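You operate a simulated robot arm through the tools that you are given. There is no shell and no other tool. Be economical: measure what you need, move in short steps, check, and stop when the job is done.

Carry out the task below with a simulated robot arm. There is one attempt and no reset: what you move stays moved.

## Task
Close the transfer: route switches to I, isolator off, hold tag on.
Fine: all three route switches; isolator off before the red HOLD tag goes on the transfer peg; leave the blue switch and line A.

Only the result counts: the job must be done as asked and must still hold three seconds after the hand-in. Knocking over, shifting, dropping, spilling or breaking anything else fails it.

## Robot
A 6-joint arm with a fingered hand, on a carriage that runs on a rail from [0.537, 0] to [-1.603, 0] (x, y) and turns from -2.862 to 2.932 rad about z. Base frame: it is fixed where the carriage stands at the start and does not move with it; the origin is on the floor, on the carriage's upright axis, x ahead of it, y to its left, z up. Units: m, rad, N and s.
Its first joint turns from -2.897 to 2.897 rad. Places, roughly: black route switch [1, 0.2, 0.5]; blue switch [1, -0.1, 0.5]; green route switch [1, 0.1, 0.5]; line a emergency stop button [1.1, 0.2, 1.4]; line a forward jog button [1, 0.2, 1.2]; line a isolator switch [1, 0.2, 1]; line a mode switch [1, 0.2, 1.1]; line a reset button [1, 0.3, 1.3]; line a reverse jog button [1, 0.3, 1.2]; line a start button [1, 0.3, 1.2]; line a stop button [1, 0.2, 1.2]; red fire tag [3, -1, 1.5]; transfer emergency stop button [1.1, 0, 1.4]; transfer forward jog button [1, 0, 1.2]; transfer isolator switch [1, 0, 1]; transfer mode switch [1, 0, 1.1]. Payload 4 kg.
The tool frame sits at the grasp point between the pads (the TCP): z along the fingers, y along the line on which they close. The tips reach 0.026 m beyond it. The gripper opens to 0.132 m. The gripper's body begins 0.073 m behind the TCP. The gripper is a hand of 4 fingers: y runs from the thumb to the fingers, the wrist lies at [0, 0, -0.239] in the tool frame, and closing takes about 1.5 s.
Orientation is that of the tool frame in the base frame, as a unit quaternion [w, x, y, z]. With the fingers straight down and closing along the base's y, the tool's x points along the base's -x, its y along +y and its z along -z.

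## Interface
- The arm moves only by the tool arm_command. Its argument "rows" is one flat list of numbers, 6 for each row, row after row: the shift along the tool's x, y, z in m, then the turn, a rotation vector about the tool's x, y, z in rad. In form: [x, y, z, rx, ry, rz, x, y, z, rx, ry, rz, ...]. A call has 1 to 12 rows; each row shifts and turns the commanded pose from where the row before left it, along the tool's axes as they then stand. "gripper" is the opening, from 0 (shut) to 1 (fully open), set as the call begins (left out, the last holds). A row lasts 0.2 s, in which the tool goes at most 0.05 m and 0.15 rad; a call with a longer step from one row to the next is refused whole, and so is a gripper value outside its range. Where a pose cannot be reached the arm comes as near as it can. A force on the tool above 90 N (or 10 N above the force at the start of the call, whichever is more), or a blocked arm, ends the call early, and 0.2 s more pass. The fingers move at their own pace (about 0.045 m/s each) and stop on an object; they squeeze with about 22 N. The grip force told is the motor's: it shows also when the fingers shut on nothing. Time passes only in rows, and 0.2 s behind the last, so rows that do not move let the fingers close. The reply holds the time, the measured pose of the TCP, the force on the tool along the base axes, the opening and the grip force, in the units named above and with some noise, with the torque about the TCP (base axes, N m) and any sound that the robot's microphone picked up.
- Cameras (640 x 400 px; columns grow to the right, rows downward): "scene" is now at [0.326, 0.1818, 1.3223]; the picture's right is [-0.10, -1.00, 0.00], its down [-0.53, 0.05, -0.85] and it looks along [0.84, -0.08, -0.53] (base axes); focal length 248 px, centre (320, 200). "wrist" rides on the gripper at [0.068, 0.002, -0.097] in the tool frame; the picture's right is [-0.03, 1.00, 0.00], its down [-0.82, -0.02, -0.58] and it looks along [-0.58, -0.01, 0.82] (tool axes); focal length 270 px, centre (320, 200). There is no depth. A picture from a camera that has moved, and an enlarged one, comes with that camera's place and axes in the base frame and with its lens.
- camera(camera): a new picture of that camera. No time passes.
- slide_trunk(by): slides the trunk up (or, below 0, down) by that many m; the arm and the scene camera ride with it, the base frame stays. It gives what a move gives, with no picture.
- roll_base(legs): drives the robot by 1 to 6 legs, each [ahead, left, turn to the left] in m, m and rad, along the robot's own axes; the way and the turn of a leg run together, so that a leg with both is an arc; at most 1.5 m and 3.142 rad a leg. The arm and the cameras ride along, it lands a little off, and it stops where it bumps. It keeps to its track: a leg is cut to what the track allows. It gives what a move gives.
- move_fingers(finger1, finger2, finger3, thumb_bend): sets how far each is bent, from 0 (flat) to 1 (curled in); at 0.3 the hand is open as for a grip, at 0.7 the pads meet at the TCP. One left out holds its place. A second passes; each finger stops where it meets its share of the squeeze, and holds until it gets a number again. A gripper value or a shape takes the hand back. It gives what a move gives, with no picture; readings hold the bend of each and the force on the fingers (four entries, about 0 where the hand has none), thumb and palm.
- grasp_type(shape): the hand has 4 fingers and takes this shape, open, in about a second: jaw (thumb against the fingers, like two jaws); tri (thumb and two fingers); tip (a fingertip pinch); poke (one finger out to press); point (the index stretched); flat (the hand flat); cup (the hand cupped); fist (a fist). The gripper value then closes the fingers along that shape, each until it touches; the sizes above hold for jaw. It gives what a move gives, with no picture.
- pan_tilt(pan, tilt): turns the head with the scene camera to pan (to the left, within 2.496 rad either way) and tilt (down, from -0.506 to 1.204), counted from straight ahead of the robot. It gives what a move gives.
- inspect(camera, box): a new picture of the part [left, top, right, bottom] of that camera's present view, enlarged. No time passes.
- job_done(): hands the job in; it is judged then, once.

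Work in short steps. Places have to be worked out from the pictures, the camera data and where the tool is seen: move nearer, look again, correct. Check each grasp and each placing, and mend what went wrong. You have 120 turns and 78 pictures in all, those below and enlarged ones among them. Open the gripper and draw the arm clear of the work before you hand the job in, unless the task says otherwise; then end with one line.

The tools are called after "Call:" as a command line: name --argument value ..., lists and objects as JSON in quotes. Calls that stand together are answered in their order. arm_command: Moves the arm, as the interface text tells. Its arguments: {"type":"object","properties":{"rows":{"type":"array","items":{"type":"number"}},"gripper":{"type":"number"}},"required":["rows"]} The other tools are called the same way: slide_trunk (by) slides the trunk up or down; grasp_type (shape) gives the hand a shape; move_fingers (finger1, finger2, finger3, thumb_bend) moves the fingers one by one; roll_base (legs) drives the base; pan_tilt (pan, tilt) turns the head that bears the scene camera; camera (camera) takes a picture; inspect (camera, box) takes an enlarged picture of a part of a camera's view; job_done () hands the job in.

At the start:

```text
t: 0.0
tool_pos: [0.7211, 0.2033, 1.1999]
tcp_rot: [0.0, -0.001, 1.0, -0.001]
contact_force: [0.7, 0.3, 0.5]
moment: [0.04, -0.01, 0.02]
grip_width: 0.1319
gripper_force: 0.1
shape: jaw
bend: [0.3, 0.3, 0.3, 0.3]
finger forces: [0.0, 0.0, 0.1, 0.0, 0.1, 0.0]
trunk travel left (down, up): [-0.325, 0.303]
robot x, y, heading: [0.0028, -0.0014, 0.006]
head pan, tilt: [-0.096, 0.559]
```

scene: 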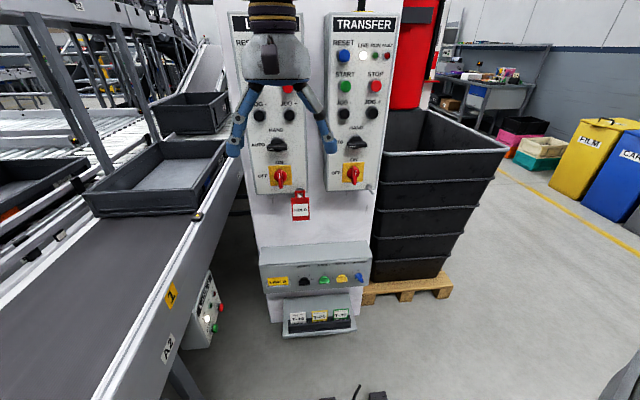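
wrist: 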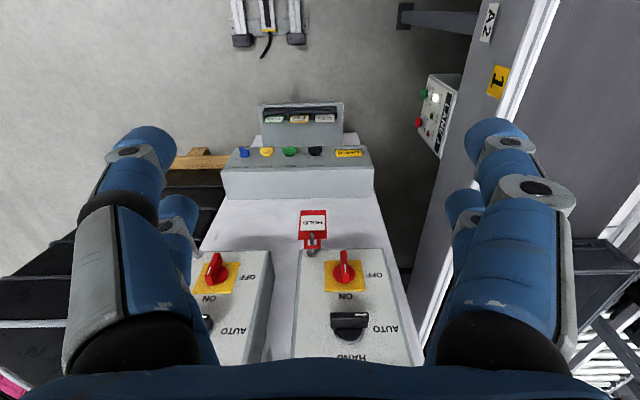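

I look closer at the panels and the low switch box to find the switch states, the tag and the peg.

Call:
inspect --camera "scene" --box '[220, 120, 420, 245]'

Call:
inspect --camera "scene" --box '[240, 235, 400, 335]'

Call:
inspect --camera "wrist" --box '[200, 90, 440, 240]'

```text
3.20 times, centred on (320, 182) of scene
camera zoom: at [0.326, 0.1818, 1.3223], right [-0.1, -1.0, 0.0], down [-0.53, 0.05, -0.85], along [0.84, -0.08, -0.53], focal length 794 px, centre (320, 256)
```

zoom: 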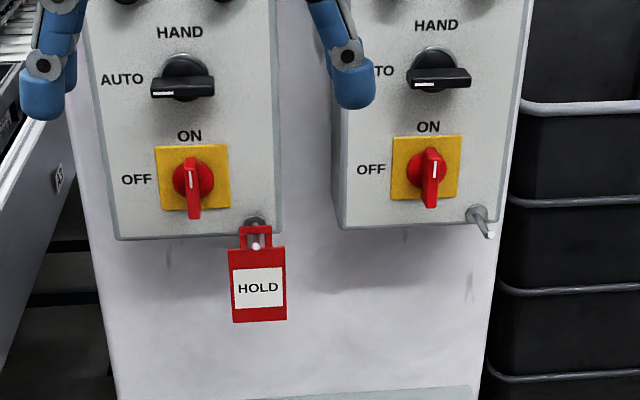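

```text
4.00 times, centred on (320, 285) of scene
camera zoom: at [0.326, 0.1818, 1.3223], right [-0.1, -1.0, 0.0], down [-0.53, 0.05, -0.85], along [0.84, -0.08, -0.53], focal length 992 px, centre (320, -140)
```

zoom: 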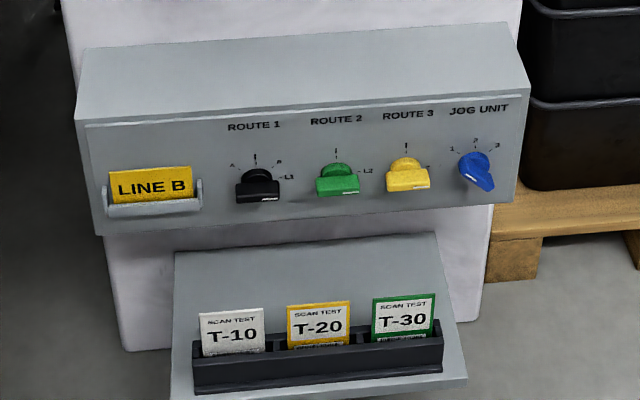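

```text
2.67 times, centred on (320, 165) of wrist
camera zoom: at [0.6525, 0.2055, 1.2974], right [0.03, 1.0, 0.0], down [0.82, -0.02, 0.58], along [0.58, -0.01, -0.82], focal length 721 px, centre (320, 293)
```

zoom: 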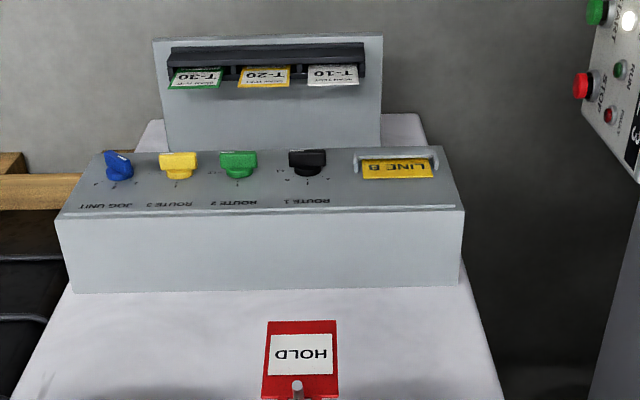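

Transfer isolator at about [0.97, 0.01, 0.97] pointing to ON; HOLD tag hangs on the line A peg around y 0.18, z 0.94; the transfer peg is around y -0.04. The route switches are turned to the right. I tilt the hand to point forward, in free air.

Call:
arm_command --rows '[0, 0, 0, 0, -0.1428, 0, 0, 0, 0, 0, -0.1428, 0, 0, 0, 0, 0, -0.1428, 0, 0, 0, 0, 0, -0.1428, 0, 0, 0, 0, 0, -0.1428, 0, 0, 0, 0, 0, -0.1428, 0, 0, 0, 0, 0, -0.1428, 0, 0, 0, 0, 0, -0.1428, 0, 0, 0, 0, 0, -0.1428, 0, 0, 0, 0, 0, -0.1428, 0, 0, 0, 0, 0, -0.1428, 0]'

Call:
camera --camera "wrist"

Call:
camera --camera "scene"

```text
t: 2.4
tool_pos: [0.7213, 0.2053, 1.2002]
tcp_rot: [0.707, -0.001, 0.707, 0.001]
contact_force: [0.6, -0.7, 0.2]
moment: [0.0, 0.01, -0.01]
grip_width: 0.1319
gripper_force: 0.0
shape: jaw
bend: [0.3, 0.3, 0.3, 0.3]
finger forces: [0.0, 0.0, 0.0, 0.1, 0.0, 0.0]
trunk travel left (down, up): [-0.325, 0.303]
robot x, y, heading: [0.0015, -0.0001, 0.002]
head pan, tilt: [-0.096, 0.559]
```

```text
72 pictures are left
camera wrist: at [0.6242, 0.2056, 1.1322], right [0.0, 1.0, 0.03], down [-0.58, -0.02, 0.82], along [0.82, -0.01, 0.58], focal length 270 px, centre (320, 200)
```

wrist: 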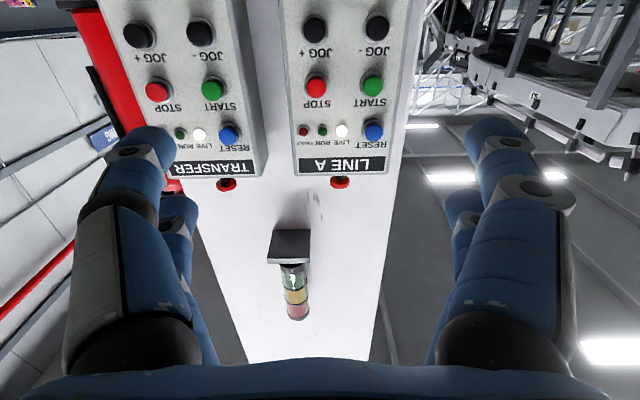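

```text
71 pictures are left
camera scene: at [0.3259, 0.1816, 1.3224], right [-0.1, -1.0, 0.0], down [-0.53, 0.05, -0.85], along [0.84, -0.08, -0.53], focal length 248 px, centre (320, 200)
```

scene: 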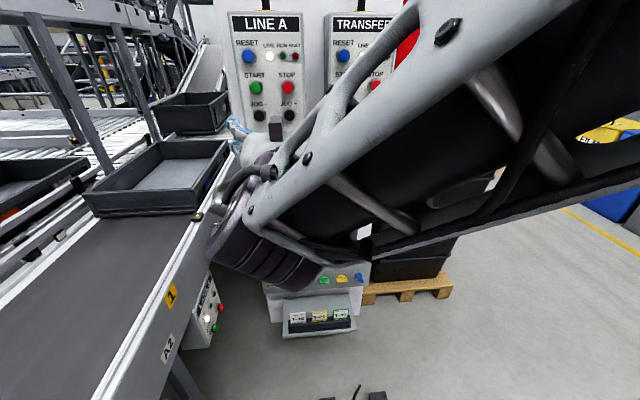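

The hand points forward with the camera beneath it, upside down. I lower the trunk 0.2 m and move sideways in front of the transfer isolator, staying back.

Call:
slide_trunk --by -0.22

Call:
arm_command --rows '[0, -0.048, 0, 0, 0, 0, 0, -0.048, 0, 0, 0, 0, 0, -0.048, 0, 0, 0, 0, 0, -0.048, 0, 0, 0, 0, 0, 0, 0.045, 0, 0, 0, 0, 0, 0.045, 0, 0, 0]'

Call:
camera --camera "wrist"

```text
t: 4.7
tool_pos: [0.7204, 0.2044, 0.9805]
tcp_rot: [0.707, -0.001, 0.707, 0.001]
contact_force: [0.7, -0.2, -0.5]
moment: [-0.01, -0.01, 0.0]
grip_width: 0.1318
gripper_force: 0.0
shape: jaw
bend: [0.3, 0.3, 0.3, 0.3]
finger forces: [0.1, 0.0, 0.0, 0.0, 0.0, 0.1]
trunk travel left (down, up): [-0.105, 0.523]
robot x, y, heading: [0.0001, -0.0008, 0.002]
head pan, tilt: [-0.096, 0.559]
```

```text
t: 6.1
tool_pos: [0.8388, 0.0453, 1.0212]
tcp_rot: [0.707, 0.002, 0.708, -0.002]
contact_force: [0.2, -0.3, 1.4]
moment: [0.01, -0.01, 0.0]
grip_width: 0.1319
gripper_force: 0.1
shape: jaw
bend: [0.3, 0.3, 0.3, 0.3]
finger forces: [0.0, 0.0, 0.0, 0.0, 0.0, 0.0]
out of reach, approached as far as the arm can: row 1, 2, 3, 4, 5, 6
trunk travel left (down, up): [-0.105, 0.523]
robot x, y, heading: [-0.0011, -0.0039, -0.002]
head pan, tilt: [-0.096, 0.559]
```

```text
70 pictures are left
camera wrist: at [0.7437, 0.0485, 0.9535], right [0.01, 1.0, 0.03], down [-0.58, -0.02, 0.82], along [0.82, -0.02, 0.58], focal length 270 px, centre (320, 200)
```

wrist: 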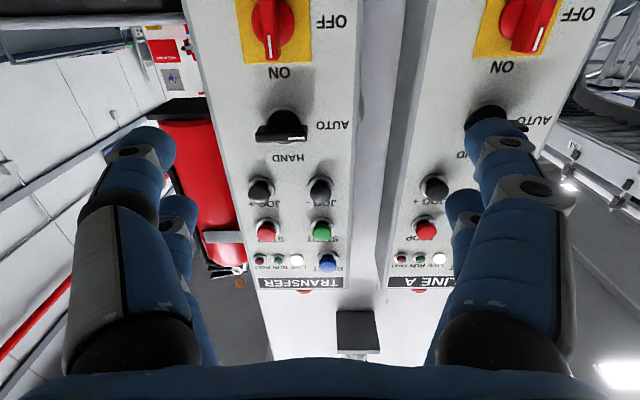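

The arm is too folded here, so I roll the base back 0.2 m and then approach again.

Call:
roll_base --legs '[[-0.2, 0, 0]]'

Call:
arm_command --rows '[0, 0, 0.04, 0, 0, 0, 0, 0, 0.04, 0, 0, 0, 0, 0, 0.04, 0, 0, 0]'

Call:
camera --camera "wrist"

```text
t: 7.7
tool_pos: [0.6438, 0.0457, 1.0208]
tcp_rot: [0.707, 0.004, 0.707, -0.004]
contact_force: [-0.1, 0.4, 0.0]
moment: [0.03, 0.04, -0.01]
grip_width: 0.1319
gripper_force: 0.1
shape: jaw
bend: [0.3, 0.3, 0.3, 0.3]
finger forces: [0.0, 0.0, 0.0, 0.0, 0.0, 0.0]
trunk travel left (down, up): [-0.105, 0.523]
robot x, y, heading: [-0.1972, -0.0001, 0.001]
head pan, tilt: [-0.096, 0.559]
```

```text
t: 8.5
tool_pos: [0.763, 0.0543, 1.0248]
tcp_rot: [0.706, 0.006, 0.708, -0.006]
contact_force: [-1.0, -0.1, -0.3]
moment: [0.01, 0.03, 0.01]
grip_width: 0.1319
gripper_force: 0.0
shape: jaw
bend: [0.3, 0.3, 0.3, 0.3]
finger forces: [0.1, 0.1, 0.1, 0.0, 0.1, 0.1]
out of reach, approached as far as the arm can: row 2, 3
trunk travel left (down, up): [-0.105, 0.523]
robot x, y, heading: [-0.1954, 0.0001, 0.002]
head pan, tilt: [-0.096, 0.559]
```

```text
69 pictures are left
camera wrist: at [0.6665, 0.0582, 0.9572], right [0.02, 1.0, 0.03], down [-0.57, -0.01, 0.82], along [0.82, -0.03, 0.57], focal length 270 px, centre (320, 200)
```

wrist: 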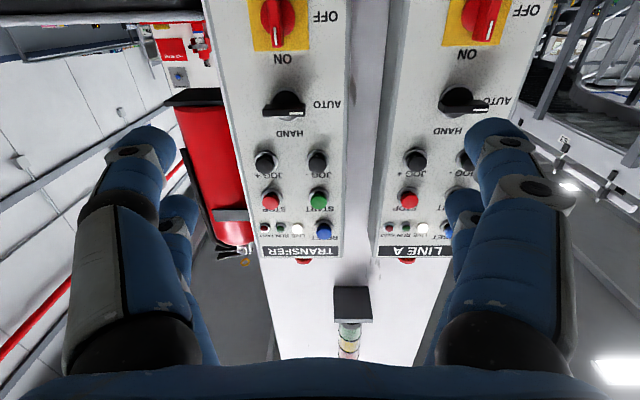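

The reach limit looks like a joint limit. I try rolling the hand about its axis in free air, which I want anyway (camera above), and watch whether it stays reachable.

Call:
arm_command --rows '[0, 0, -0.04, 0, 0, 0.1428, 0, 0, -0.04, 0, 0, 0.1428, 0, 0, 0, 0, 0, 0.1428, 0, 0, 0, 0, 0, 0.1428, 0, 0, 0, 0, 0, 0.1428, 0, 0, 0, 0, 0, 0.1428, 0, 0, 0, 0, 0, 0.1428, 0, 0, 0, 0, 0, 0.1428, 0, 0, 0, 0, 0, 0.1428, 0, 0, 0, 0, 0, 0.1428, 0, 0, 0, 0, 0, 0.1428]'

Call:
arm_command --rows '[0, 0, 0.04, 0, 0, 0, 0, 0, 0.04, 0, 0, 0, 0, 0, 0.04, 0, 0, 0]'

Call:
camera --camera "scene"

```text
t: 10.9
tool_pos: [0.6829, 0.0535, 1.0237]
tcp_rot: [0.501, 0.503, 0.498, 0.498]
contact_force: [0.2, 0.8, 0.0]
moment: [-0.01, 0.01, -0.02]
grip_width: 0.1319
gripper_force: 0.0
shape: jaw
bend: [0.3, 0.3, 0.3, 0.3]
finger forces: [0.0, 0.0, 0.0, 0.0, 0.0, 0.0]
trunk travel left (down, up): [-0.105, 0.523]
robot x, y, heading: [-0.1957, -0.0042, -0.002]
head pan, tilt: [-0.096, 0.559]
```

```text
t: 11.7
tool_pos: [0.8038, 0.057, 1.0241]
tcp_rot: [0.504, 0.506, 0.496, 0.494]
contact_force: [-0.1, -1.1, 0.3]
moment: [0.03, -0.02, 0.0]
grip_width: 0.1318
gripper_force: 0.0
shape: jaw
bend: [0.3, 0.3, 0.3, 0.3]
finger forces: [0.1, 0.1, 0.0, 0.1, 0.0, 0.0]
out of reach, approached as far as the arm can: row 3
trunk travel left (down, up): [-0.105, 0.523]
robot x, y, heading: [-0.1953, 0.0011, -0.0]
head pan, tilt: [-0.096, 0.559]
```

```text
68 pictures are left
camera scene: at [0.1313, 0.1813, 1.1017], right [-0.1, -1.0, 0.0], down [-0.53, 0.05, -0.85], along [0.84, -0.08, -0.53], focal length 248 px, centre (320, 200)
```

scene: 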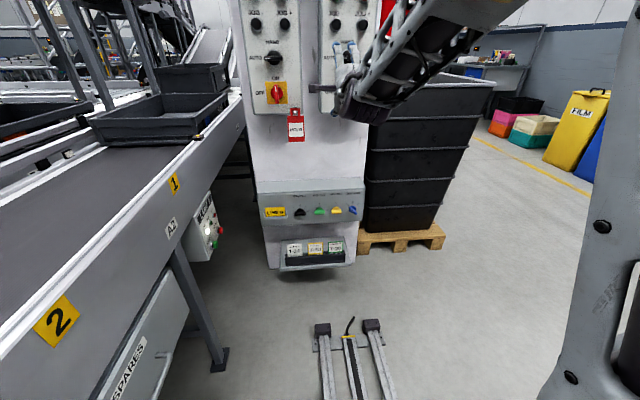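

Reach runs to about 1.0 m from the axis. I draw back, finish rolling so the camera is on top, then move the base forward.

Call:
arm_command --rows '[0, 0, -0.04, 0, 0, 0.1428, 0, 0, -0.04, 0, 0, 0.1428, 0, 0, -0.04, 0, 0, 0.1428, 0, 0, -0.04, 0, 0, 0.1428, 0, 0, 0, 0, 0, 0.1428, 0, 0, 0, 0, 0, 0.1428, 0, 0, 0, 0, 0, 0.1428, 0, 0, 0, 0, 0, 0.1428, 0, 0, 0, 0, 0, 0.1428, 0, 0, 0, 0, 0, 0.1428, 0, 0, 0, 0, 0, 0.1428]'

Call:
roll_base --legs '[[0.2, 0, 0]]'

Call:
camera --camera "wrist"

```text
t: 14.1
tool_pos: [0.5737, 0.1346, 1.2524]
tcp_rot: [0.003, 0.715, 0.001, 0.699]
contact_force: [0.7, -1.1, -0.6]
moment: [0.01, 0.0, -0.01]
grip_width: 0.1318
gripper_force: 0.1
shape: jaw
bend: [0.3, 0.3, 0.3, 0.3]
finger forces: [0.1, 0.1, 0.0, 0.0, 0.0, 0.0]
out of reach, approached as far as the arm can: row 1, 2, 3, 4, 5, 6, 7, 8, 9, 10, 11
trunk travel left (down, up): [-0.105, 0.523]
robot x, y, heading: [-0.1948, 0.0003, -0.0]
head pan, tilt: [-0.096, 0.559]
```

```text
t: 15.7
tool_pos: [0.771, 0.1354, 1.2518]
tcp_rot: [0.005, 0.715, 0.001, 0.699]
contact_force: [0.1, 0.2, -0.6]
moment: [0.01, 0.01, 0.01]
grip_width: 0.1319
gripper_force: 0.0
shape: jaw
bend: [0.3, 0.3, 0.3, 0.3]
finger forces: [0.0, 0.0, 0.1, 0.0, 0.0, 0.0]
trunk travel left (down, up): [-0.105, 0.523]
robot x, y, heading: [0.0017, -0.0019, 0.004]
head pan, tilt: [-0.096, 0.559]
```

```text
67 pictures are left
camera wrist: at [0.6765, 0.1352, 1.3234], right [0.0, -1.0, -0.02], down [-0.6, 0.02, -0.8], along [0.8, 0.01, -0.6], focal length 270 px, centre (320, 200)
```

wrist: 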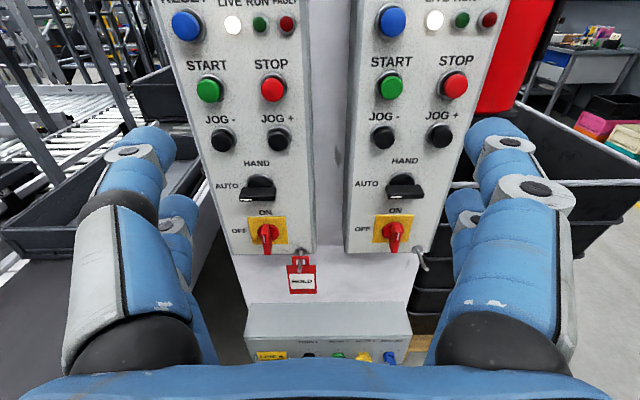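

Nice upright view, but the arm drifted up. I test whether it can go down from here in this orientation.

Call:
arm_command --rows '[-0.045, 0, 0, 0, 0, 0, -0.045, 0, 0, 0, 0, 0, -0.045, 0, 0, 0, 0, 0, -0.045, 0, 0, 0, 0, 0]'

Call:
camera --camera "scene"

```text
t: 16.7
tool_pos: [0.7401, 0.0858, 1.2098]
tcp_rot: [0.003, 0.725, 0.008, 0.689]
contact_force: [-0.5, -0.3, -0.5]
moment: [-0.03, 0.0, 0.0]
grip_width: 0.1316
gripper_force: 0.0
shape: jaw
bend: [0.3, 0.3, 0.3, 0.3]
finger forces: [0.0, 0.0, 0.0, 0.0, 0.1, 0.0]
out of reach, approached as far as the arm can: row 1, 2, 3, 4
trunk travel left (down, up): [-0.105, 0.523]
robot x, y, heading: [0.0036, -0.0018, -0.002]
head pan, tilt: [-0.096, 0.559]
```

```text
66 pictures are left
camera scene: at [0.3294, 0.1821, 1.1017], right [-0.09, -1.0, 0.0], down [-0.53, 0.05, -0.85], along [0.84, -0.08, -0.53], focal length 248 px, centre (320, 200)
```

scene: 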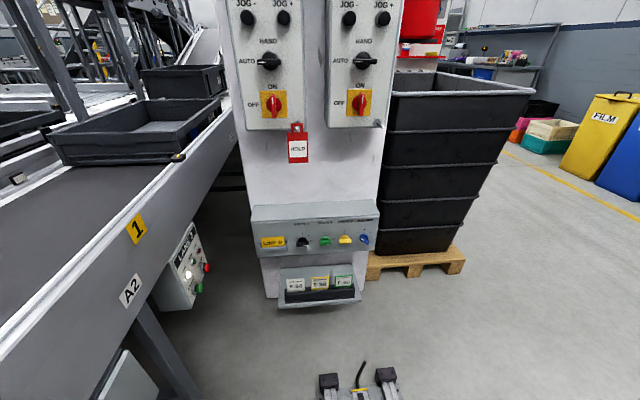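

Reach probably depends on height relative to the trunk, so I raise the trunk and lower the arm instead, keeping back from the panel.

Call:
slide_trunk --by 0.3

Call:
arm_command --rows '[-0.045, 0, 0, 0, 0, 0, -0.045, 0, 0, 0, 0, 0, -0.045, 0, 0, 0, 0, 0, -0.045, 0, 0, 0, 0, 0, -0.045, 0, 0, 0, 0, 0, -0.045, 0, 0, 0, 0, 0, -0.045, 0, 0, 0, 0, 0, -0.045, 0, 0, 0, 0, 0]'

Call:
camera --camera "scene"

```text
t: 19.7
tool_pos: [0.7131, 0.0849, 1.5094]
tcp_rot: [0.005, 0.724, 0.006, 0.69]
contact_force: [0.5, -0.7, -0.3]
moment: [0.04, 0.0, -0.04]
grip_width: 0.1316
gripper_force: 0.0
shape: jaw
bend: [0.3, 0.3, 0.3, 0.3]
finger forces: [0.0, 0.1, 0.0, 0.0, 0.0, 0.0]
trunk travel left (down, up): [-0.405, 0.223]
robot x, y, heading: [0.0021, -0.0005, 0.003]
head pan, tilt: [-0.096, 0.559]
```

```text
t: 21.5
tool_pos: [0.6175, 0.0237, 1.3633]
tcp_rot: [-0.014, 0.735, 0.037, 0.677]
contact_force: [0.3, -0.2, 0.3]
moment: [0.07, 0.0, 0.06]
grip_width: 0.1318
gripper_force: 0.0
shape: jaw
bend: [0.3, 0.3, 0.3, 0.3]
finger forces: [0.0, 0.1, 0.0, 0.0, 0.0, 0.0]
out of reach, approached as far as the arm can: row 1, 2, 3, 4, 5, 6, 7, 8
trunk travel left (down, up): [-0.405, 0.223]
robot x, y, heading: [-0.0002, 0.0002, 0.003]
head pan, tilt: [-0.096, 0.559]
```

```text
65 pictures are left
camera scene: at [0.3028, 0.1821, 1.4016], right [-0.09, -1.0, 0.0], down [-0.53, 0.05, -0.85], along [0.84, -0.08, -0.53], focal length 248 px, centre (320, 200)
```

scene: 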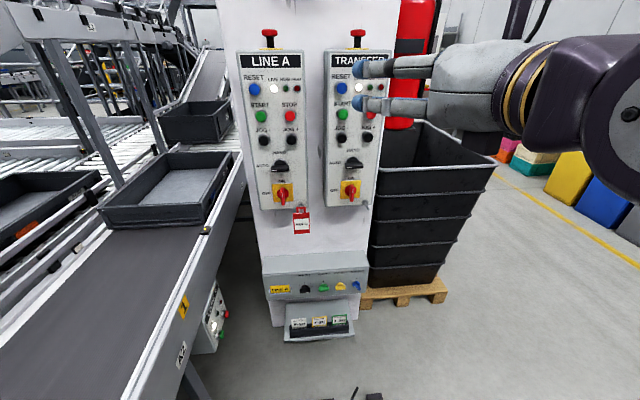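

This orientation drives the arm into a poor configuration. I unroll back by 180°, moving forward and left toward the known good start pose.

Call:
arm_command --rows '[0, -0.02, 0.01, 0, 0, -0.1428, 0, -0.02, 0.01, 0, 0, -0.1428, 0, -0.01, 0.01, 0, 0, -0.1428, 0, 0, 0.01, 0, 0, -0.1428, 0, 0, 0, 0, 0, -0.1428, 0, 0, 0, 0, 0, -0.1428, 0, 0, 0, 0, 0, -0.1428, 0, 0, 0, 0, 0, -0.1428, 0, 0, 0, 0, 0, -0.1428, 0, 0, 0, 0, 0, -0.1428, 0, 0, 0, 0, 0, -0.1428]'

Call:
arm_command --rows '[0, 0, 0.02, 0, 0, 0, 0, 0, 0.02, 0, 0, 0]'

```text
t: 23.9
tool_pos: [0.6519, 0.0715, 1.3591]
tcp_rot: [0.453, 0.507, 0.526, 0.512]
contact_force: [-0.2, -0.3, 0.0]
moment: [-0.01, -0.06, -0.01]
grip_width: 0.1318
gripper_force: 0.1
shape: jaw
bend: [0.3, 0.3, 0.3, 0.3]
finger forces: [0.0, 0.0, 0.0, 0.0, 0.0, 0.0]
out of reach, approached as far as the arm can: row 1
trunk travel left (down, up): [-0.405, 0.223]
robot x, y, heading: [0.0015, 0.0005, 0.0]
head pan, tilt: [-0.096, 0.559]
```

```text
t: 24.5
tool_pos: [0.6906, 0.0763, 1.3552]
tcp_rot: [0.453, 0.507, 0.525, 0.512]
contact_force: [-0.2, -0.7, 0.5]
moment: [0.02, 0.0, 0.01]
grip_width: 0.1318
gripper_force: 0.1
shape: jaw
bend: [0.3, 0.3, 0.3, 0.3]
finger forces: [0.0, 0.0, 0.0, 0.0, 0.1, 0.1]
trunk travel left (down, up): [-0.405, 0.223]
robot x, y, heading: [-0.0001, 0.0021, -0.004]
head pan, tilt: [-0.096, 0.559]
```

Roll +90 (camera left) works. I fix the small orientation error and test lowering from here.

Call:
arm_command --rows '[0, 0, 0, -0.068, -0.078, -0.04, 0, -0.045, 0.005, 0, 0, 0, 0, -0.045, 0.005, 0, 0, 0, 0, -0.045, 0.005, 0, 0, 0, 0, -0.045, 0.005, 0, 0, 0, 0, -0.045, 0.005, 0, 0, 0, 0, -0.045, 0, 0, 0, 0]'

Call:
camera --camera "wrist"

```text
t: 26.1
tool_pos: [0.8039, 0.1129, 1.1484]
tcp_rot: [0.501, 0.5, 0.499, 0.499]
contact_force: [-0.1, -0.4, 0.2]
moment: [-0.01, 0.04, 0.02]
grip_width: 0.1318
gripper_force: 0.0
shape: jaw
bend: [0.3, 0.3, 0.3, 0.3]
finger forces: [0.0, 0.0, 0.1, 0.0, 0.1, 0.0]
out of reach, approached as far as the arm can: row 2, 3, 4, 5, 6, 7
trunk travel left (down, up): [-0.405, 0.223]
robot x, y, heading: [-0.0003, 0.0009, -0.001]
head pan, tilt: [-0.096, 0.559]
```

```text
64 pictures are left
camera wrist: at [0.7083, 0.1809, 1.1517], right [0.0, -0.03, 1.0], down [-0.58, -0.81, -0.02], along [0.82, -0.58, -0.01], focal length 270 px, centre (320, 200)
```

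wrist: 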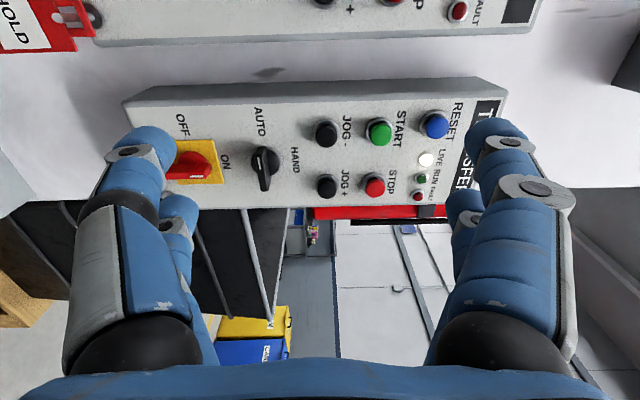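

Here it is an inner limit: farther out is reachable. I back the base 0.08 m, then move out/down to in front of the isolator, then roll −90° so the jaws close sideways.

Call:
roll_base --legs '[[-0.08, 0, 0]]'

Call:
arm_command --rows '[-0.02, -0.035, 0.026, 0, 0, 0, -0.02, -0.035, 0.026, 0, 0, 0, -0.02, -0.035, 0.026, 0, 0, 0, -0.02, -0.035, 0.026, 0, 0, 0, -0.02, -0.035, 0.026, 0, 0, 0]'

Call:
arm_command --rows '[0, 0, 0, 0, 0, -0.1428, 0, 0, 0, 0, 0, -0.1428, 0, 0, 0, 0, 0, -0.1428, 0, 0, 0, 0, 0, -0.1428, 0, 0, 0, 0, 0, -0.1428, 0, 0, 0, 0, 0, -0.1428, 0, 0, 0, 0, 0, -0.1428, 0, 0, 0, 0, 0, -0.1428, 0, 0, 0, 0, 0, -0.1428, 0, 0, 0, 0, 0, -0.1428, 0, 0, 0, 0, 0, -0.1428]'

Call:
camera --camera "wrist"

```text
t: 27.2
tool_pos: [0.7247, 0.1122, 1.1497]
tcp_rot: [0.5, 0.5, 0.499, 0.5]
contact_force: [-0.1, -0.5, 0.0]
moment: [0.04, 0.01, 0.02]
grip_width: 0.1318
gripper_force: 0.1
shape: jaw
bend: [0.3, 0.3, 0.3, 0.3]
finger forces: [0.0, 0.0, 0.2, 0.0, 0.0, 0.0]
trunk travel left (down, up): [-0.405, 0.223]
robot x, y, heading: [-0.0749, -0.003, 0.001]
head pan, tilt: [-0.096, 0.559]
```

```text
t: 28.4
tool_pos: [0.855, 0.0141, 0.974]
tcp_rot: [0.5, 0.5, 0.499, 0.501]
contact_force: [-0.4, -0.2, -0.7]
moment: [-0.03, 0.04, -0.03]
grip_width: 0.1317
gripper_force: 0.2
shape: jaw
bend: [0.3, 0.3, 0.3, 0.3]
finger forces: [0.0, 0.1, 0.0, 0.1, 0.1, 0.0]
trunk travel left (down, up): [-0.405, 0.223]
robot x, y, heading: [-0.075, 0.0011, 0.0]
head pan, tilt: [-0.096, 0.559]
```

```text
t: 30.8
tool_pos: [0.8554, 0.0111, 0.9735]
tcp_rot: [0.707, 0.001, 0.707, -0.001]
contact_force: [0.9, 0.7, 0.9]
moment: [-0.02, 0.04, 0.02]
grip_width: 0.132
gripper_force: 0.0
shape: jaw
bend: [0.3, 0.3, 0.3, 0.3]
finger forces: [0.1, 0.0, 0.1, 0.1, 0.0, 0.0]
trunk travel left (down, up): [-0.405, 0.223]
robot x, y, heading: [-0.0791, -0.0002, -0.001]
head pan, tilt: [-0.096, 0.559]
```

```text
63 pictures are left
camera wrist: at [0.7592, 0.0137, 0.9057], right [0.0, 1.0, 0.02], down [-0.58, -0.02, 0.82], along [0.82, -0.02, 0.58], focal length 270 px, centre (320, 200)
```

wrist: 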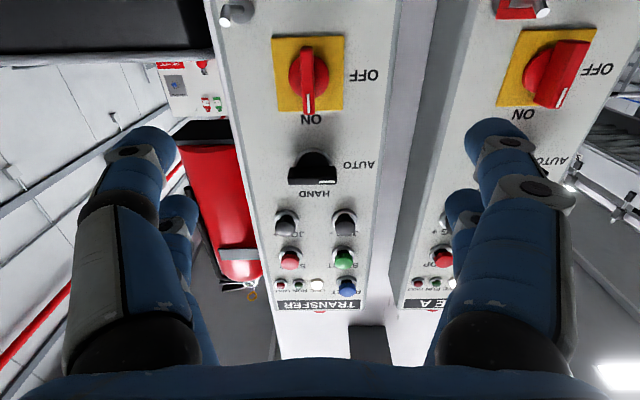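

Reached cleanly. Before gripping I test that the −90° turn is reachable here, as the isolator turn needs it.

Call:
arm_command --rows '[0, 0, 0, 0, 0, -0.1428, 0, 0, 0, 0, 0, -0.1428, 0, 0, 0, 0, 0, -0.1428, 0, 0, 0, 0, 0, -0.1428, 0, 0, 0, 0, 0, -0.1428, 0, 0, 0, 0, 0, -0.1428, 0, 0, 0, 0, 0, -0.1428, 0, 0, 0, 0, 0, -0.1428, 0, 0, 0, 0, 0, -0.1428, 0, 0, 0, 0, 0, -0.1428, 0, 0, 0, 0, 0, -0.1428]'

Call:
camera --camera "wrist"

Call:
camera --camera "scene"

```text
t: 33.2
tool_pos: [0.8552, 0.0091, 0.9732]
tcp_rot: [0.532, -0.467, 0.531, -0.466]
contact_force: [-0.2, -0.3, 0.6]
moment: [0.01, 0.03, -0.01]
grip_width: 0.1316
gripper_force: 0.2
shape: jaw
bend: [0.3, 0.3, 0.3, 0.3]
finger forces: [0.0, 0.0, 0.1, 0.1, 0.0, 0.0]
out of reach, approached as far as the arm can: row 11
trunk travel left (down, up): [-0.405, 0.223]
robot x, y, heading: [-0.0802, -0.0017, 0.001]
head pan, tilt: [-0.096, 0.559]
```

```text
62 pictures are left
camera wrist: at [0.7591, -0.0588, 0.963], right [0.0, 0.16, -0.99], down [-0.58, 0.81, 0.13], along [0.82, 0.57, 0.09], focal length 270 px, centre (320, 200)
```

wrist: 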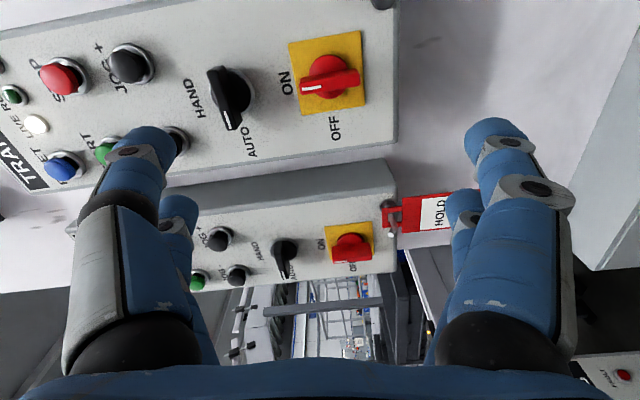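

```text
61 pictures are left
camera scene: at [0.224, 0.1818, 1.4016], right [-0.1, -1.0, 0.0], down [-0.53, 0.05, -0.85], along [0.84, -0.08, -0.53], focal length 248 px, centre (320, 200)
```

scene: 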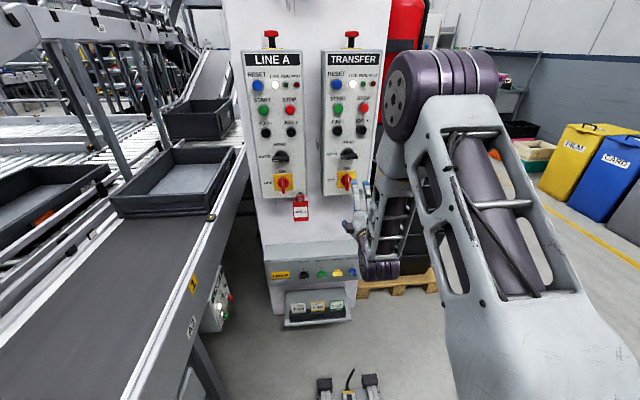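

The roll is limited at about −82°, so I'll grip with the hand pre-rolled +6°. Triangulating, the isolator knob is at about [1.045, 0.0, 0.963] on a vertical panel. I roll back, half close the hand and align.

Call:
arm_command --rows '[0, 0, 0, 0, 0, 0.1396, 0, 0, 0, 0, 0, 0.1396, 0, 0, 0, 0, 0, 0.1396, 0, 0, 0, 0, 0, 0.1396, 0, 0, 0, 0, 0, 0.1396, 0, 0, 0, 0, 0, 0.1396, 0, 0, 0, 0, 0, 0.1396, 0, 0, 0, 0, 0, 0.1396, 0, 0, 0, 0, 0, 0.1396, 0, 0, 0, 0, 0, 0.1396, 0, 0, 0, 0, 0, 0.1396]' --gripper 0.5

Call:
arm_command --rows '[0.01, -0.01, 0.045, 0, 0, 0, 0, 0, 0.045, 0, 0, 0]'

Call:
camera --camera "wrist"

```text
t: 35.6
tool_pos: [0.8541, 0.0094, 0.9732]
tcp_rot: [0.706, 0.035, 0.706, 0.037]
contact_force: [-0.6, -0.7, 0.0]
moment: [0.0, -0.02, 0.03]
grip_width: 0.0667
gripper_force: 0.0
shape: jaw
bend: [0.73, 0.73, 0.73, 0.7]
finger forces: [0.0, 0.0, 0.0, 0.0, 0.1, 0.0]
trunk travel left (down, up): [-0.405, 0.223]
robot x, y, heading: [-0.0773, 0.0001, 0.002]
head pan, tilt: [-0.096, 0.559]
```

```text
t: 36.2
tool_pos: [0.9445, -0.0016, 0.9608]
tcp_rot: [0.706, 0.034, 0.706, 0.036]
contact_force: [-1.7, -0.1, 0.4]
moment: [-0.01, -0.03, 0.01]
grip_width: 0.0665
gripper_force: 0.0
shape: jaw
bend: [0.73, 0.73, 0.73, 0.7]
finger forces: [0.0, 0.0, 0.0, 0.0, 0.0, 0.1]
trunk travel left (down, up): [-0.405, 0.223]
robot x, y, heading: [-0.0763, -0.0026, 0.004]
head pan, tilt: [-0.096, 0.559]
```

```text
60 pictures are left
camera wrist: at [0.8493, 0.0063, 0.892], right [0.0, 0.99, 0.12], down [-0.58, -0.1, 0.81], along [0.82, -0.07, 0.57], focal length 270 px, centre (320, 200)
```

wrist: 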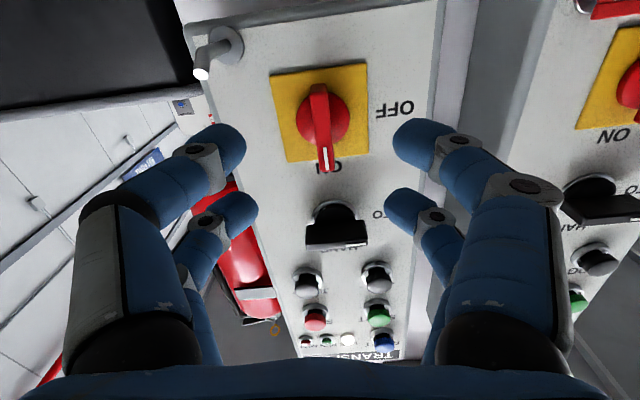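

The handle is almost centred; its front is near x 1.035 and y is right. I go forward 0.06 m and look.

Call:
arm_command --rows '[-0.002, 0, 0.03, 0, 0, 0, 0, 0, 0.03, 0, 0, 0]'

Call:
camera --camera "wrist"

```text
t: 36.8
tool_pos: [1.0051, 0.0011, 0.9627]
tcp_rot: [0.706, 0.033, 0.706, 0.036]
contact_force: [-0.3, 0.5, 0.9]
moment: [-0.01, 0.02, -0.02]
grip_width: 0.0667
gripper_force: 0.1
shape: jaw
bend: [0.73, 0.73, 0.73, 0.7]
finger forces: [0.1, 0.0, 0.1, 0.1, 0.0, 0.0]
trunk travel left (down, up): [-0.405, 0.223]
robot x, y, heading: [-0.0737, -0.001, -0.001]
head pan, tilt: [-0.096, 0.559]
```

```text
59 pictures are left
camera wrist: at [0.9097, 0.0092, 0.895], right [0.0, 0.99, 0.12], down [-0.58, -0.1, 0.81], along [0.82, -0.07, 0.57], focal length 270 px, centre (320, 200)
```

wrist: 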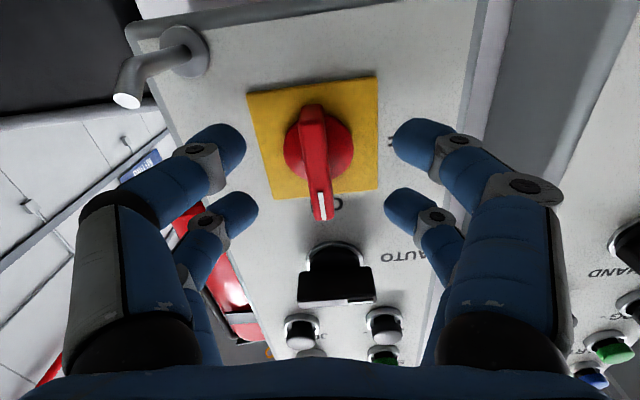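

The bar front is at x≈1.035 and centred, and the mode knob lies 0.1 m above, clear. I advance 0.03 m and close.

Call:
arm_command --rows '[0, -0.002, 0.015, 0, 0, 0, 0, 0, 0.014, 0, 0, 0]'

Call:
arm_command --rows '[0, 0, 0, 0, 0, 0, 0, 0, 0, 0, 0, 0, 0, 0, 0, 0, 0, 0, 0, 0, 0, 0, 0, 0, 0, 0, 0, 0, 0, 0, 0, 0, 0, 0, 0, 0]' --gripper 0

Call:
camera --camera "wrist"

```text
t: 37.4
tool_pos: [1.035, -0.0008, 0.9644]
tcp_rot: [0.706, 0.033, 0.706, 0.034]
contact_force: [0.6, -0.1, -0.3]
moment: [-0.02, -0.02, 0.0]
grip_width: 0.0665
gripper_force: 0.1
shape: jaw
bend: [0.73, 0.73, 0.73, 0.7]
finger forces: [0.0, 0.0, 0.1, 0.0, 0.1, 0.1]
trunk travel left (down, up): [-0.405, 0.223]
robot x, y, heading: [-0.0805, -0.0006, -0.003]
head pan, tilt: [-0.096, 0.559]
```

```text
t: 38.8
tool_pos: [1.0343, -0.0017, 0.9631]
tcp_rot: [0.706, 0.034, 0.706, 0.035]
contact_force: [-9.7, 1.6, 0.2]
moment: [-0.2, 0.23, -0.04]
grip_width: 0.0173
gripper_force: 21.9
shape: jaw
bend: [0.73, 0.73, 0.72, 0.71]
finger forces: [22.9, 20.8, 21.1, 0.0, 21.7, 0.0]
trunk travel left (down, up): [-0.405, 0.223]
robot x, y, heading: [-0.0768, 0.0011, -0.0]
head pan, tilt: [-0.096, 0.559]
```

```text
58 pictures are left
camera wrist: at [0.938, 0.0069, 0.8959], right [0.0, 0.99, 0.12], down [-0.58, -0.1, 0.81], along [0.82, -0.07, 0.57], focal length 270 px, centre (320, 200)
```

wrist: 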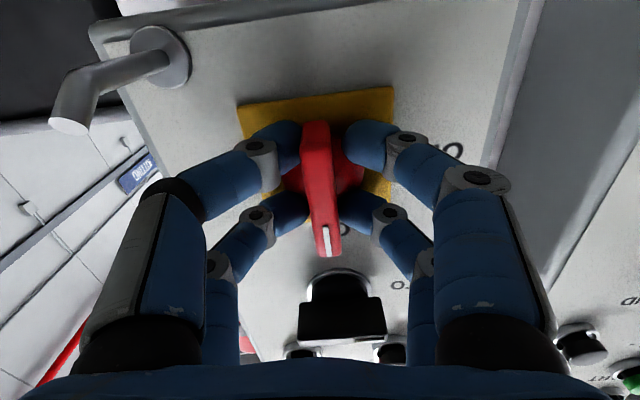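

The handle is gripped (0.017 m). I turn it counter-clockwise toward OFF.

Call:
arm_command --rows '[0, 0, 0, 0, 0, -0.139, 0, 0, 0, 0, 0, -0.139, 0, 0, 0, 0, 0, -0.139, 0, 0, 0, 0, 0, -0.139, 0, 0, 0, 0, 0, -0.139, 0, 0, 0, 0, 0, -0.139, 0, 0, 0, 0, 0, -0.139, 0, 0, 0, 0, 0, -0.139, 0, 0, 0, 0, 0, -0.139, 0, 0, 0, 0, 0, -0.139, 0, 0, 0, 0, 0, -0.139]'

Call:
camera --camera "wrist"

```text
t: 41.2
tool_pos: [1.0339, 0.0013, 0.9638]
tcp_rot: [0.535, -0.466, 0.532, -0.463]
contact_force: [16.3, 20.0, 2.4]
moment: [0.03, -0.16, 0.28]
grip_width: 0.0158
gripper_force: 22.2
shape: jaw
bend: [0.73, 0.72, 0.72, 0.71]
finger forces: [24.7, 32.2, 29.6, 0.1, 20.5, 0.0]
trunk travel left (down, up): [-0.405, 0.223]
robot x, y, heading: [-0.0753, 0.0023, 0.007]
head pan, tilt: [-0.096, 0.559]
```

```text
57 pictures are left
camera wrist: at [0.9379, -0.0671, 0.9531], right [0.0, 0.16, -0.99], down [-0.58, 0.8, 0.13], along [0.81, 0.57, 0.09], focal length 270 px, centre (320, 200)
```

wrist: 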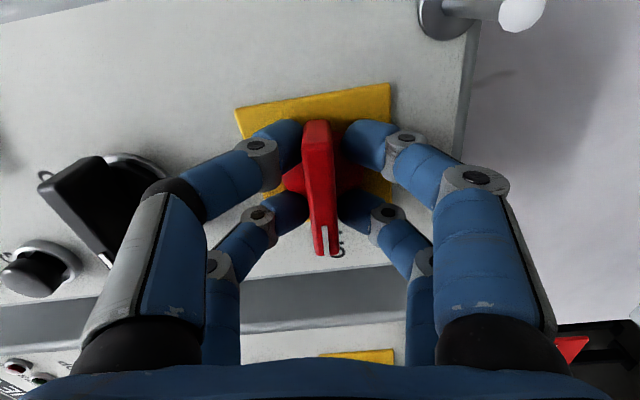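

The handle followed the hand. I open, back straight out and check where it points.

Call:
arm_command --rows '[0, 0, 0, 0, 0, 0, 0, 0, 0, 0, 0, 0, 0, 0, 0, 0, 0, 0, 0, 0, -0.02, 0, 0, 0, 0, 0, -0.04, 0, 0, 0, 0, 0, -0.04, 0, 0, 0]' --gripper 0.5

Call:
inspect --camera "wrist" --box '[160, 20, 480, 220]'

```text
t: 42.6
tool_pos: [0.9346, 0.0001, 0.9622]
tcp_rot: [0.535, -0.464, 0.534, -0.463]
contact_force: [-0.5, -0.5, -0.1]
moment: [-0.01, 0.01, 0.02]
grip_width: 0.0654
gripper_force: 0.1
shape: jaw
bend: [0.73, 0.73, 0.73, 0.7]
finger forces: [0.1, 0.1, 0.1, 0.0, 0.0, 0.0]
trunk travel left (down, up): [-0.405, 0.223]
robot x, y, heading: [-0.0766, 0.0018, -0.004]
head pan, tilt: [-0.096, 0.559]
```

```text
2.00 times, centred on (320, 120) of wrist
camera zoom: at [0.8378, -0.0678, 0.9516], right [0.0, 0.17, -0.99], down [-0.58, 0.8, 0.13], along [0.82, 0.57, 0.1], focal length 541 px, centre (320, 360)
```

zoom: 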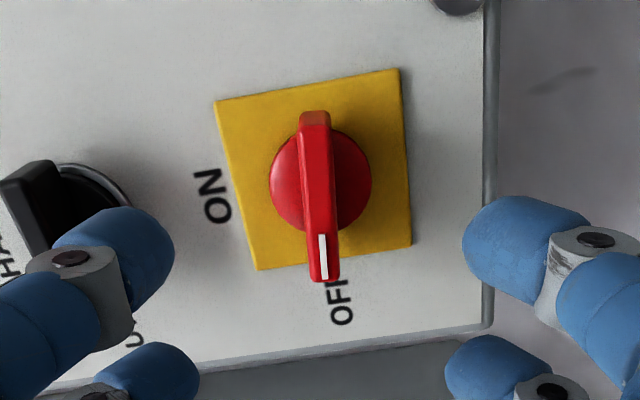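

The isolator points to OFF, though perhaps a few degrees short (I estimate ~85°). I re-grip it slightly nearer the marked left end and nudge that end down about 3 mm.

Call:
arm_command --rows '[-0.0105, 0.0016, 0.03, 0, 0, 0, 0, 0, 0.035, 0, 0, 0, 0, 0, 0.034, 0, 0, 0]'

Call:
arm_command --rows '[0, 0, 0, 0, 0, 0, 0, 0, 0, 0, 0, 0, 0, 0, 0, 0, 0, 0, 0, 0, 0, 0, 0, 0, 0, 0, 0, 0, 0, 0, 0, 0, 0, 0, 0, 0]' --gripper 0

Call:
arm_command --rows '[0, 0.0015, 0, 0, 0, 0, 0, 0.0015, 0, 0, 0, 0, 0, 0.001, 0, 0, 0, 0, 0, 0, 0, 0, 0, 0]'

```text
t: 43.4
tool_pos: [1.0327, 0.01, 0.9625]
tcp_rot: [0.534, -0.464, 0.534, -0.463]
contact_force: [0.7, 0.2, 0.5]
moment: [0.01, 0.04, 0.0]
grip_width: 0.0656
gripper_force: 0.1
shape: jaw
bend: [0.73, 0.73, 0.73, 0.7]
finger forces: [0.1, 0.0, 0.0, 0.1, 0.0, 0.0]
trunk travel left (down, up): [-0.405, 0.223]
robot x, y, heading: [-0.0742, -0.0005, 0.001]
head pan, tilt: [-0.096, 0.559]
```

```text
t: 44.8
tool_pos: [1.0313, 0.0088, 0.9621]
tcp_rot: [0.535, -0.464, 0.533, -0.463]
contact_force: [-5.8, -0.7, -0.9]
moment: [-0.01, -0.05, -0.38]
grip_width: 0.0209
gripper_force: 22.3
shape: jaw
bend: [0.73, 0.71, 0.71, 0.71]
finger forces: [20.3, 19.3, 19.6, 0.0, 26.4, 0.1]
trunk travel left (down, up): [-0.405, 0.223]
robot x, y, heading: [-0.0751, -0.0001, 0.002]
head pan, tilt: [-0.096, 0.559]
```

```text
t: 45.8
tool_pos: [1.0319, 0.009, 0.9606]
tcp_rot: [0.535, -0.464, 0.532, -0.464]
contact_force: [-25.9, -2.8, 8.7]
moment: [-0.04, -0.42, -0.65]
grip_width: 0.0218
gripper_force: 22.0
shape: jaw
bend: [0.74, 0.71, 0.71, 0.7]
finger forces: [20.8, 18.9, 23.2, 0.0, 37.2, 0.1]
trunk travel left (down, up): [-0.405, 0.223]
robot x, y, heading: [-0.0737, 0.0027, 0.001]
head pan, tilt: [-0.096, 0.559]
```

It resists, probably at its stop. I release, back out and look again.

Call:
arm_command --rows '[0, 0, 0, 0, 0, 0, 0, 0, 0, 0, 0, 0, 0, 0, 0, 0, 0, 0, 0, 0, -0.02, 0, 0, 0, 0, 0, -0.04, 0, 0, 0, 0, 0, -0.04, 0, 0, 0]' --gripper 0.5

Call:
inspect --camera "wrist" --box '[160, 20, 480, 220]'

Call:
inspect --camera "scene" --box '[250, 130, 410, 230]'

```text
t: 47.2
tool_pos: [0.9329, 0.0095, 0.9595]
tcp_rot: [0.534, -0.464, 0.534, -0.463]
contact_force: [1.6, 0.2, 0.4]
moment: [0.02, 0.03, -0.02]
grip_width: 0.0655
gripper_force: 0.1
shape: jaw
bend: [0.73, 0.73, 0.73, 0.7]
finger forces: [0.0, 0.1, 0.1, 0.1, 0.1, 0.1]
trunk travel left (down, up): [-0.405, 0.223]
robot x, y, heading: [-0.0769, 0.0006, -0.001]
head pan, tilt: [-0.096, 0.559]
```

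```text
2.00 times, centred on (320, 120) of wrist
camera zoom: at [0.8375, -0.0587, 0.9479], right [0.0, 0.17, -0.99], down [-0.58, 0.8, 0.13], along [0.82, 0.57, 0.1], focal length 541 px, centre (320, 360)
```

zoom: 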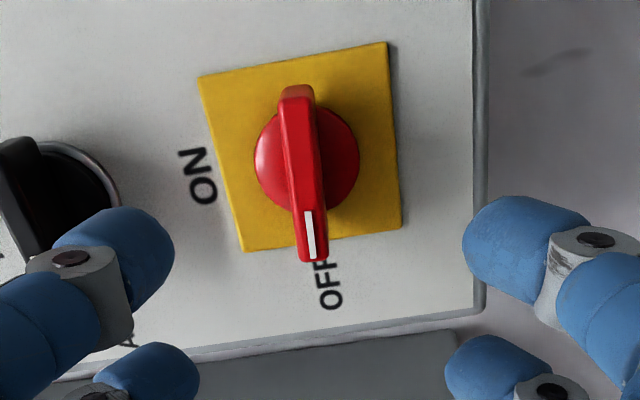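

```text
4.00 times, centred on (330, 180) of scene
camera zoom: at [0.2242, 0.1818, 1.4015], right [-0.1, -1.0, 0.0], down [-0.53, 0.05, -0.85], along [0.84, -0.08, -0.53], focal length 992 px, centre (280, 280)
```

zoom: 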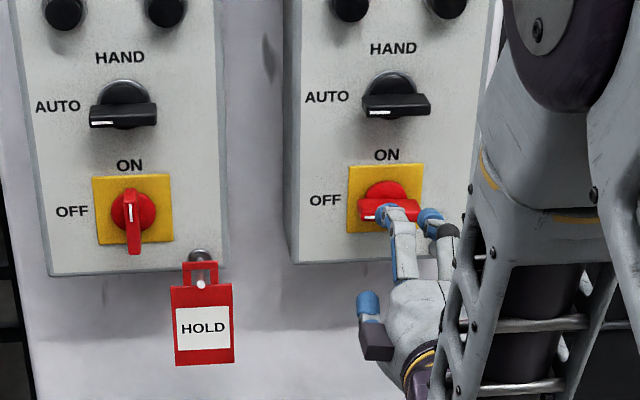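

The isolator is now at OFF (handle horizontal, mark left). Next the tag: I roll back to 0, move in front of the HOLD tag on the line A peg and look.

Call:
arm_command --rows '[0, 0, -0.03, 0, 0, 0.143, 0, 0, -0.03, 0, 0, 0.143, 0, 0, 0, 0, 0, 0.143, 0, 0, 0, 0, 0, 0.143, 0, 0, 0, 0, 0, 0.143, 0, 0, 0, 0, 0, 0.143, 0, 0, 0, 0, 0, 0.143, 0, 0, 0, 0, 0, 0.143, 0, 0, 0, 0, 0, 0.143, 0, 0, 0, 0, 0, 0.143]'

Call:
arm_command --rows '[0.02, 0.042, 0, 0, 0, 0, 0.02, 0.042, 0, 0, 0, 0, 0.02, 0.042, 0, 0, 0, 0, 0.02, 0.042, 0, 0, 0, 0]' --gripper 0.8

Call:
camera --camera "wrist"

Call:
inspect --camera "scene" --box '[250, 130, 410, 230]'

```text
t: 49.4
tool_pos: [0.8733, 0.0098, 0.9598]
tcp_rot: [0.707, 0.0, 0.707, 0.002]
contact_force: [0.9, 0.4, -0.2]
moment: [-0.03, 0.04, -0.03]
grip_width: 0.0656
gripper_force: 0.1
shape: jaw
bend: [0.73, 0.73, 0.73, 0.7]
finger forces: [0.0, 0.0, 0.0, 0.1, 0.0, 0.0]
trunk travel left (down, up): [-0.405, 0.223]
robot x, y, heading: [-0.0763, 0.0001, 0.003]
head pan, tilt: [-0.096, 0.559]
```

```text
t: 50.4
tool_pos: [0.872, 0.1744, 0.881]
tcp_rot: [0.707, 0.0, 0.707, 0.0]
contact_force: [-1.0, 0.1, -1.3]
moment: [0.02, 0.02, 0.01]
grip_width: 0.1054
gripper_force: 0.1
shape: jaw
bend: [0.59, 0.59, 0.59, 0.45]
finger forces: [0.1, 0.1, 0.0, 0.0, 0.0, 0.0]
trunk travel left (down, up): [-0.405, 0.223]
robot x, y, heading: [-0.075, 0.0047, 0.0]
head pan, tilt: [-0.096, 0.559]
```

```text
53 pictures are left
camera wrist: at [0.7763, 0.1755, 0.8126], right [0.0, 1.0, 0.03], down [-0.58, -0.02, 0.82], along [0.82, -0.01, 0.58], focal length 270 px, centre (320, 200)
```

wrist: 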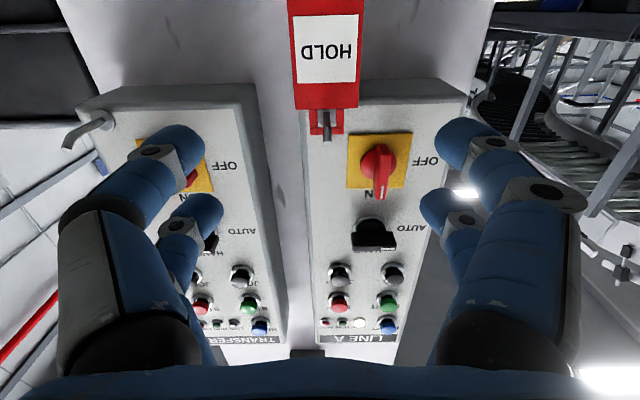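

```text
4.00 times, centred on (330, 180) of scene
camera zoom: at [0.2239, 0.1813, 1.4017], right [-0.1, -1.0, 0.0], down [-0.53, 0.05, -0.85], along [0.84, -0.08, -0.53], focal length 992 px, centre (280, 280)
```

zoom: 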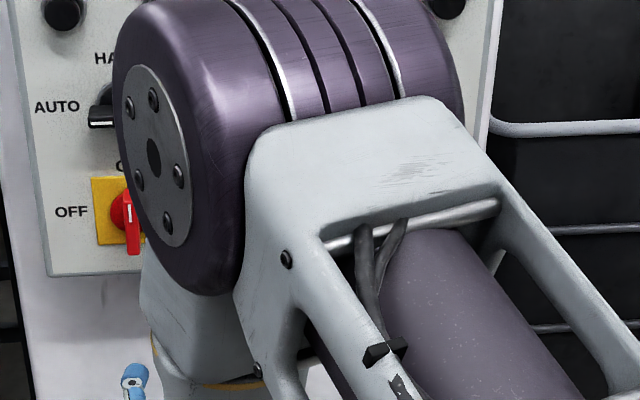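

The tag body spans z 0.79–0.886, y 0.15–0.21 at x≈1.03, loop top at z 0.91. I move in front of its middle and approach with open jaws, to pinch its side edges.

Call:
arm_command --rows '[0.018, 0.003, 0.02, 0, 0, 0, 0.018, 0.003, 0.03, 0, 0, 0, 0, 0, 0.045, 0, 0, 0]'

Call:
camera --camera "wrist"

```text
t: 51.2
tool_pos: [0.9667, 0.1819, 0.844]
tcp_rot: [0.707, -0.001, 0.707, 0.0]
contact_force: [0.0, 0.7, 0.1]
moment: [0.0, 0.0, 0.01]
grip_width: 0.1054
gripper_force: 0.1
shape: jaw
bend: [0.59, 0.59, 0.59, 0.45]
finger forces: [0.0, 0.0, 0.1, 0.0, 0.0, 0.1]
trunk travel left (down, up): [-0.405, 0.223]
robot x, y, heading: [-0.0785, -0.0003, -0.004]
head pan, tilt: [-0.096, 0.559]
```

```text
51 pictures are left
camera wrist: at [0.8706, 0.1827, 0.7764], right [0.0, 1.0, 0.02], down [-0.58, -0.02, 0.82], along [0.82, -0.01, 0.58], focal length 270 px, centre (320, 200)
```

wrist: 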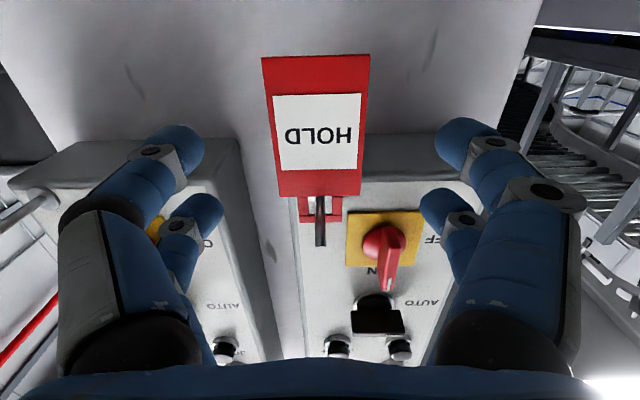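

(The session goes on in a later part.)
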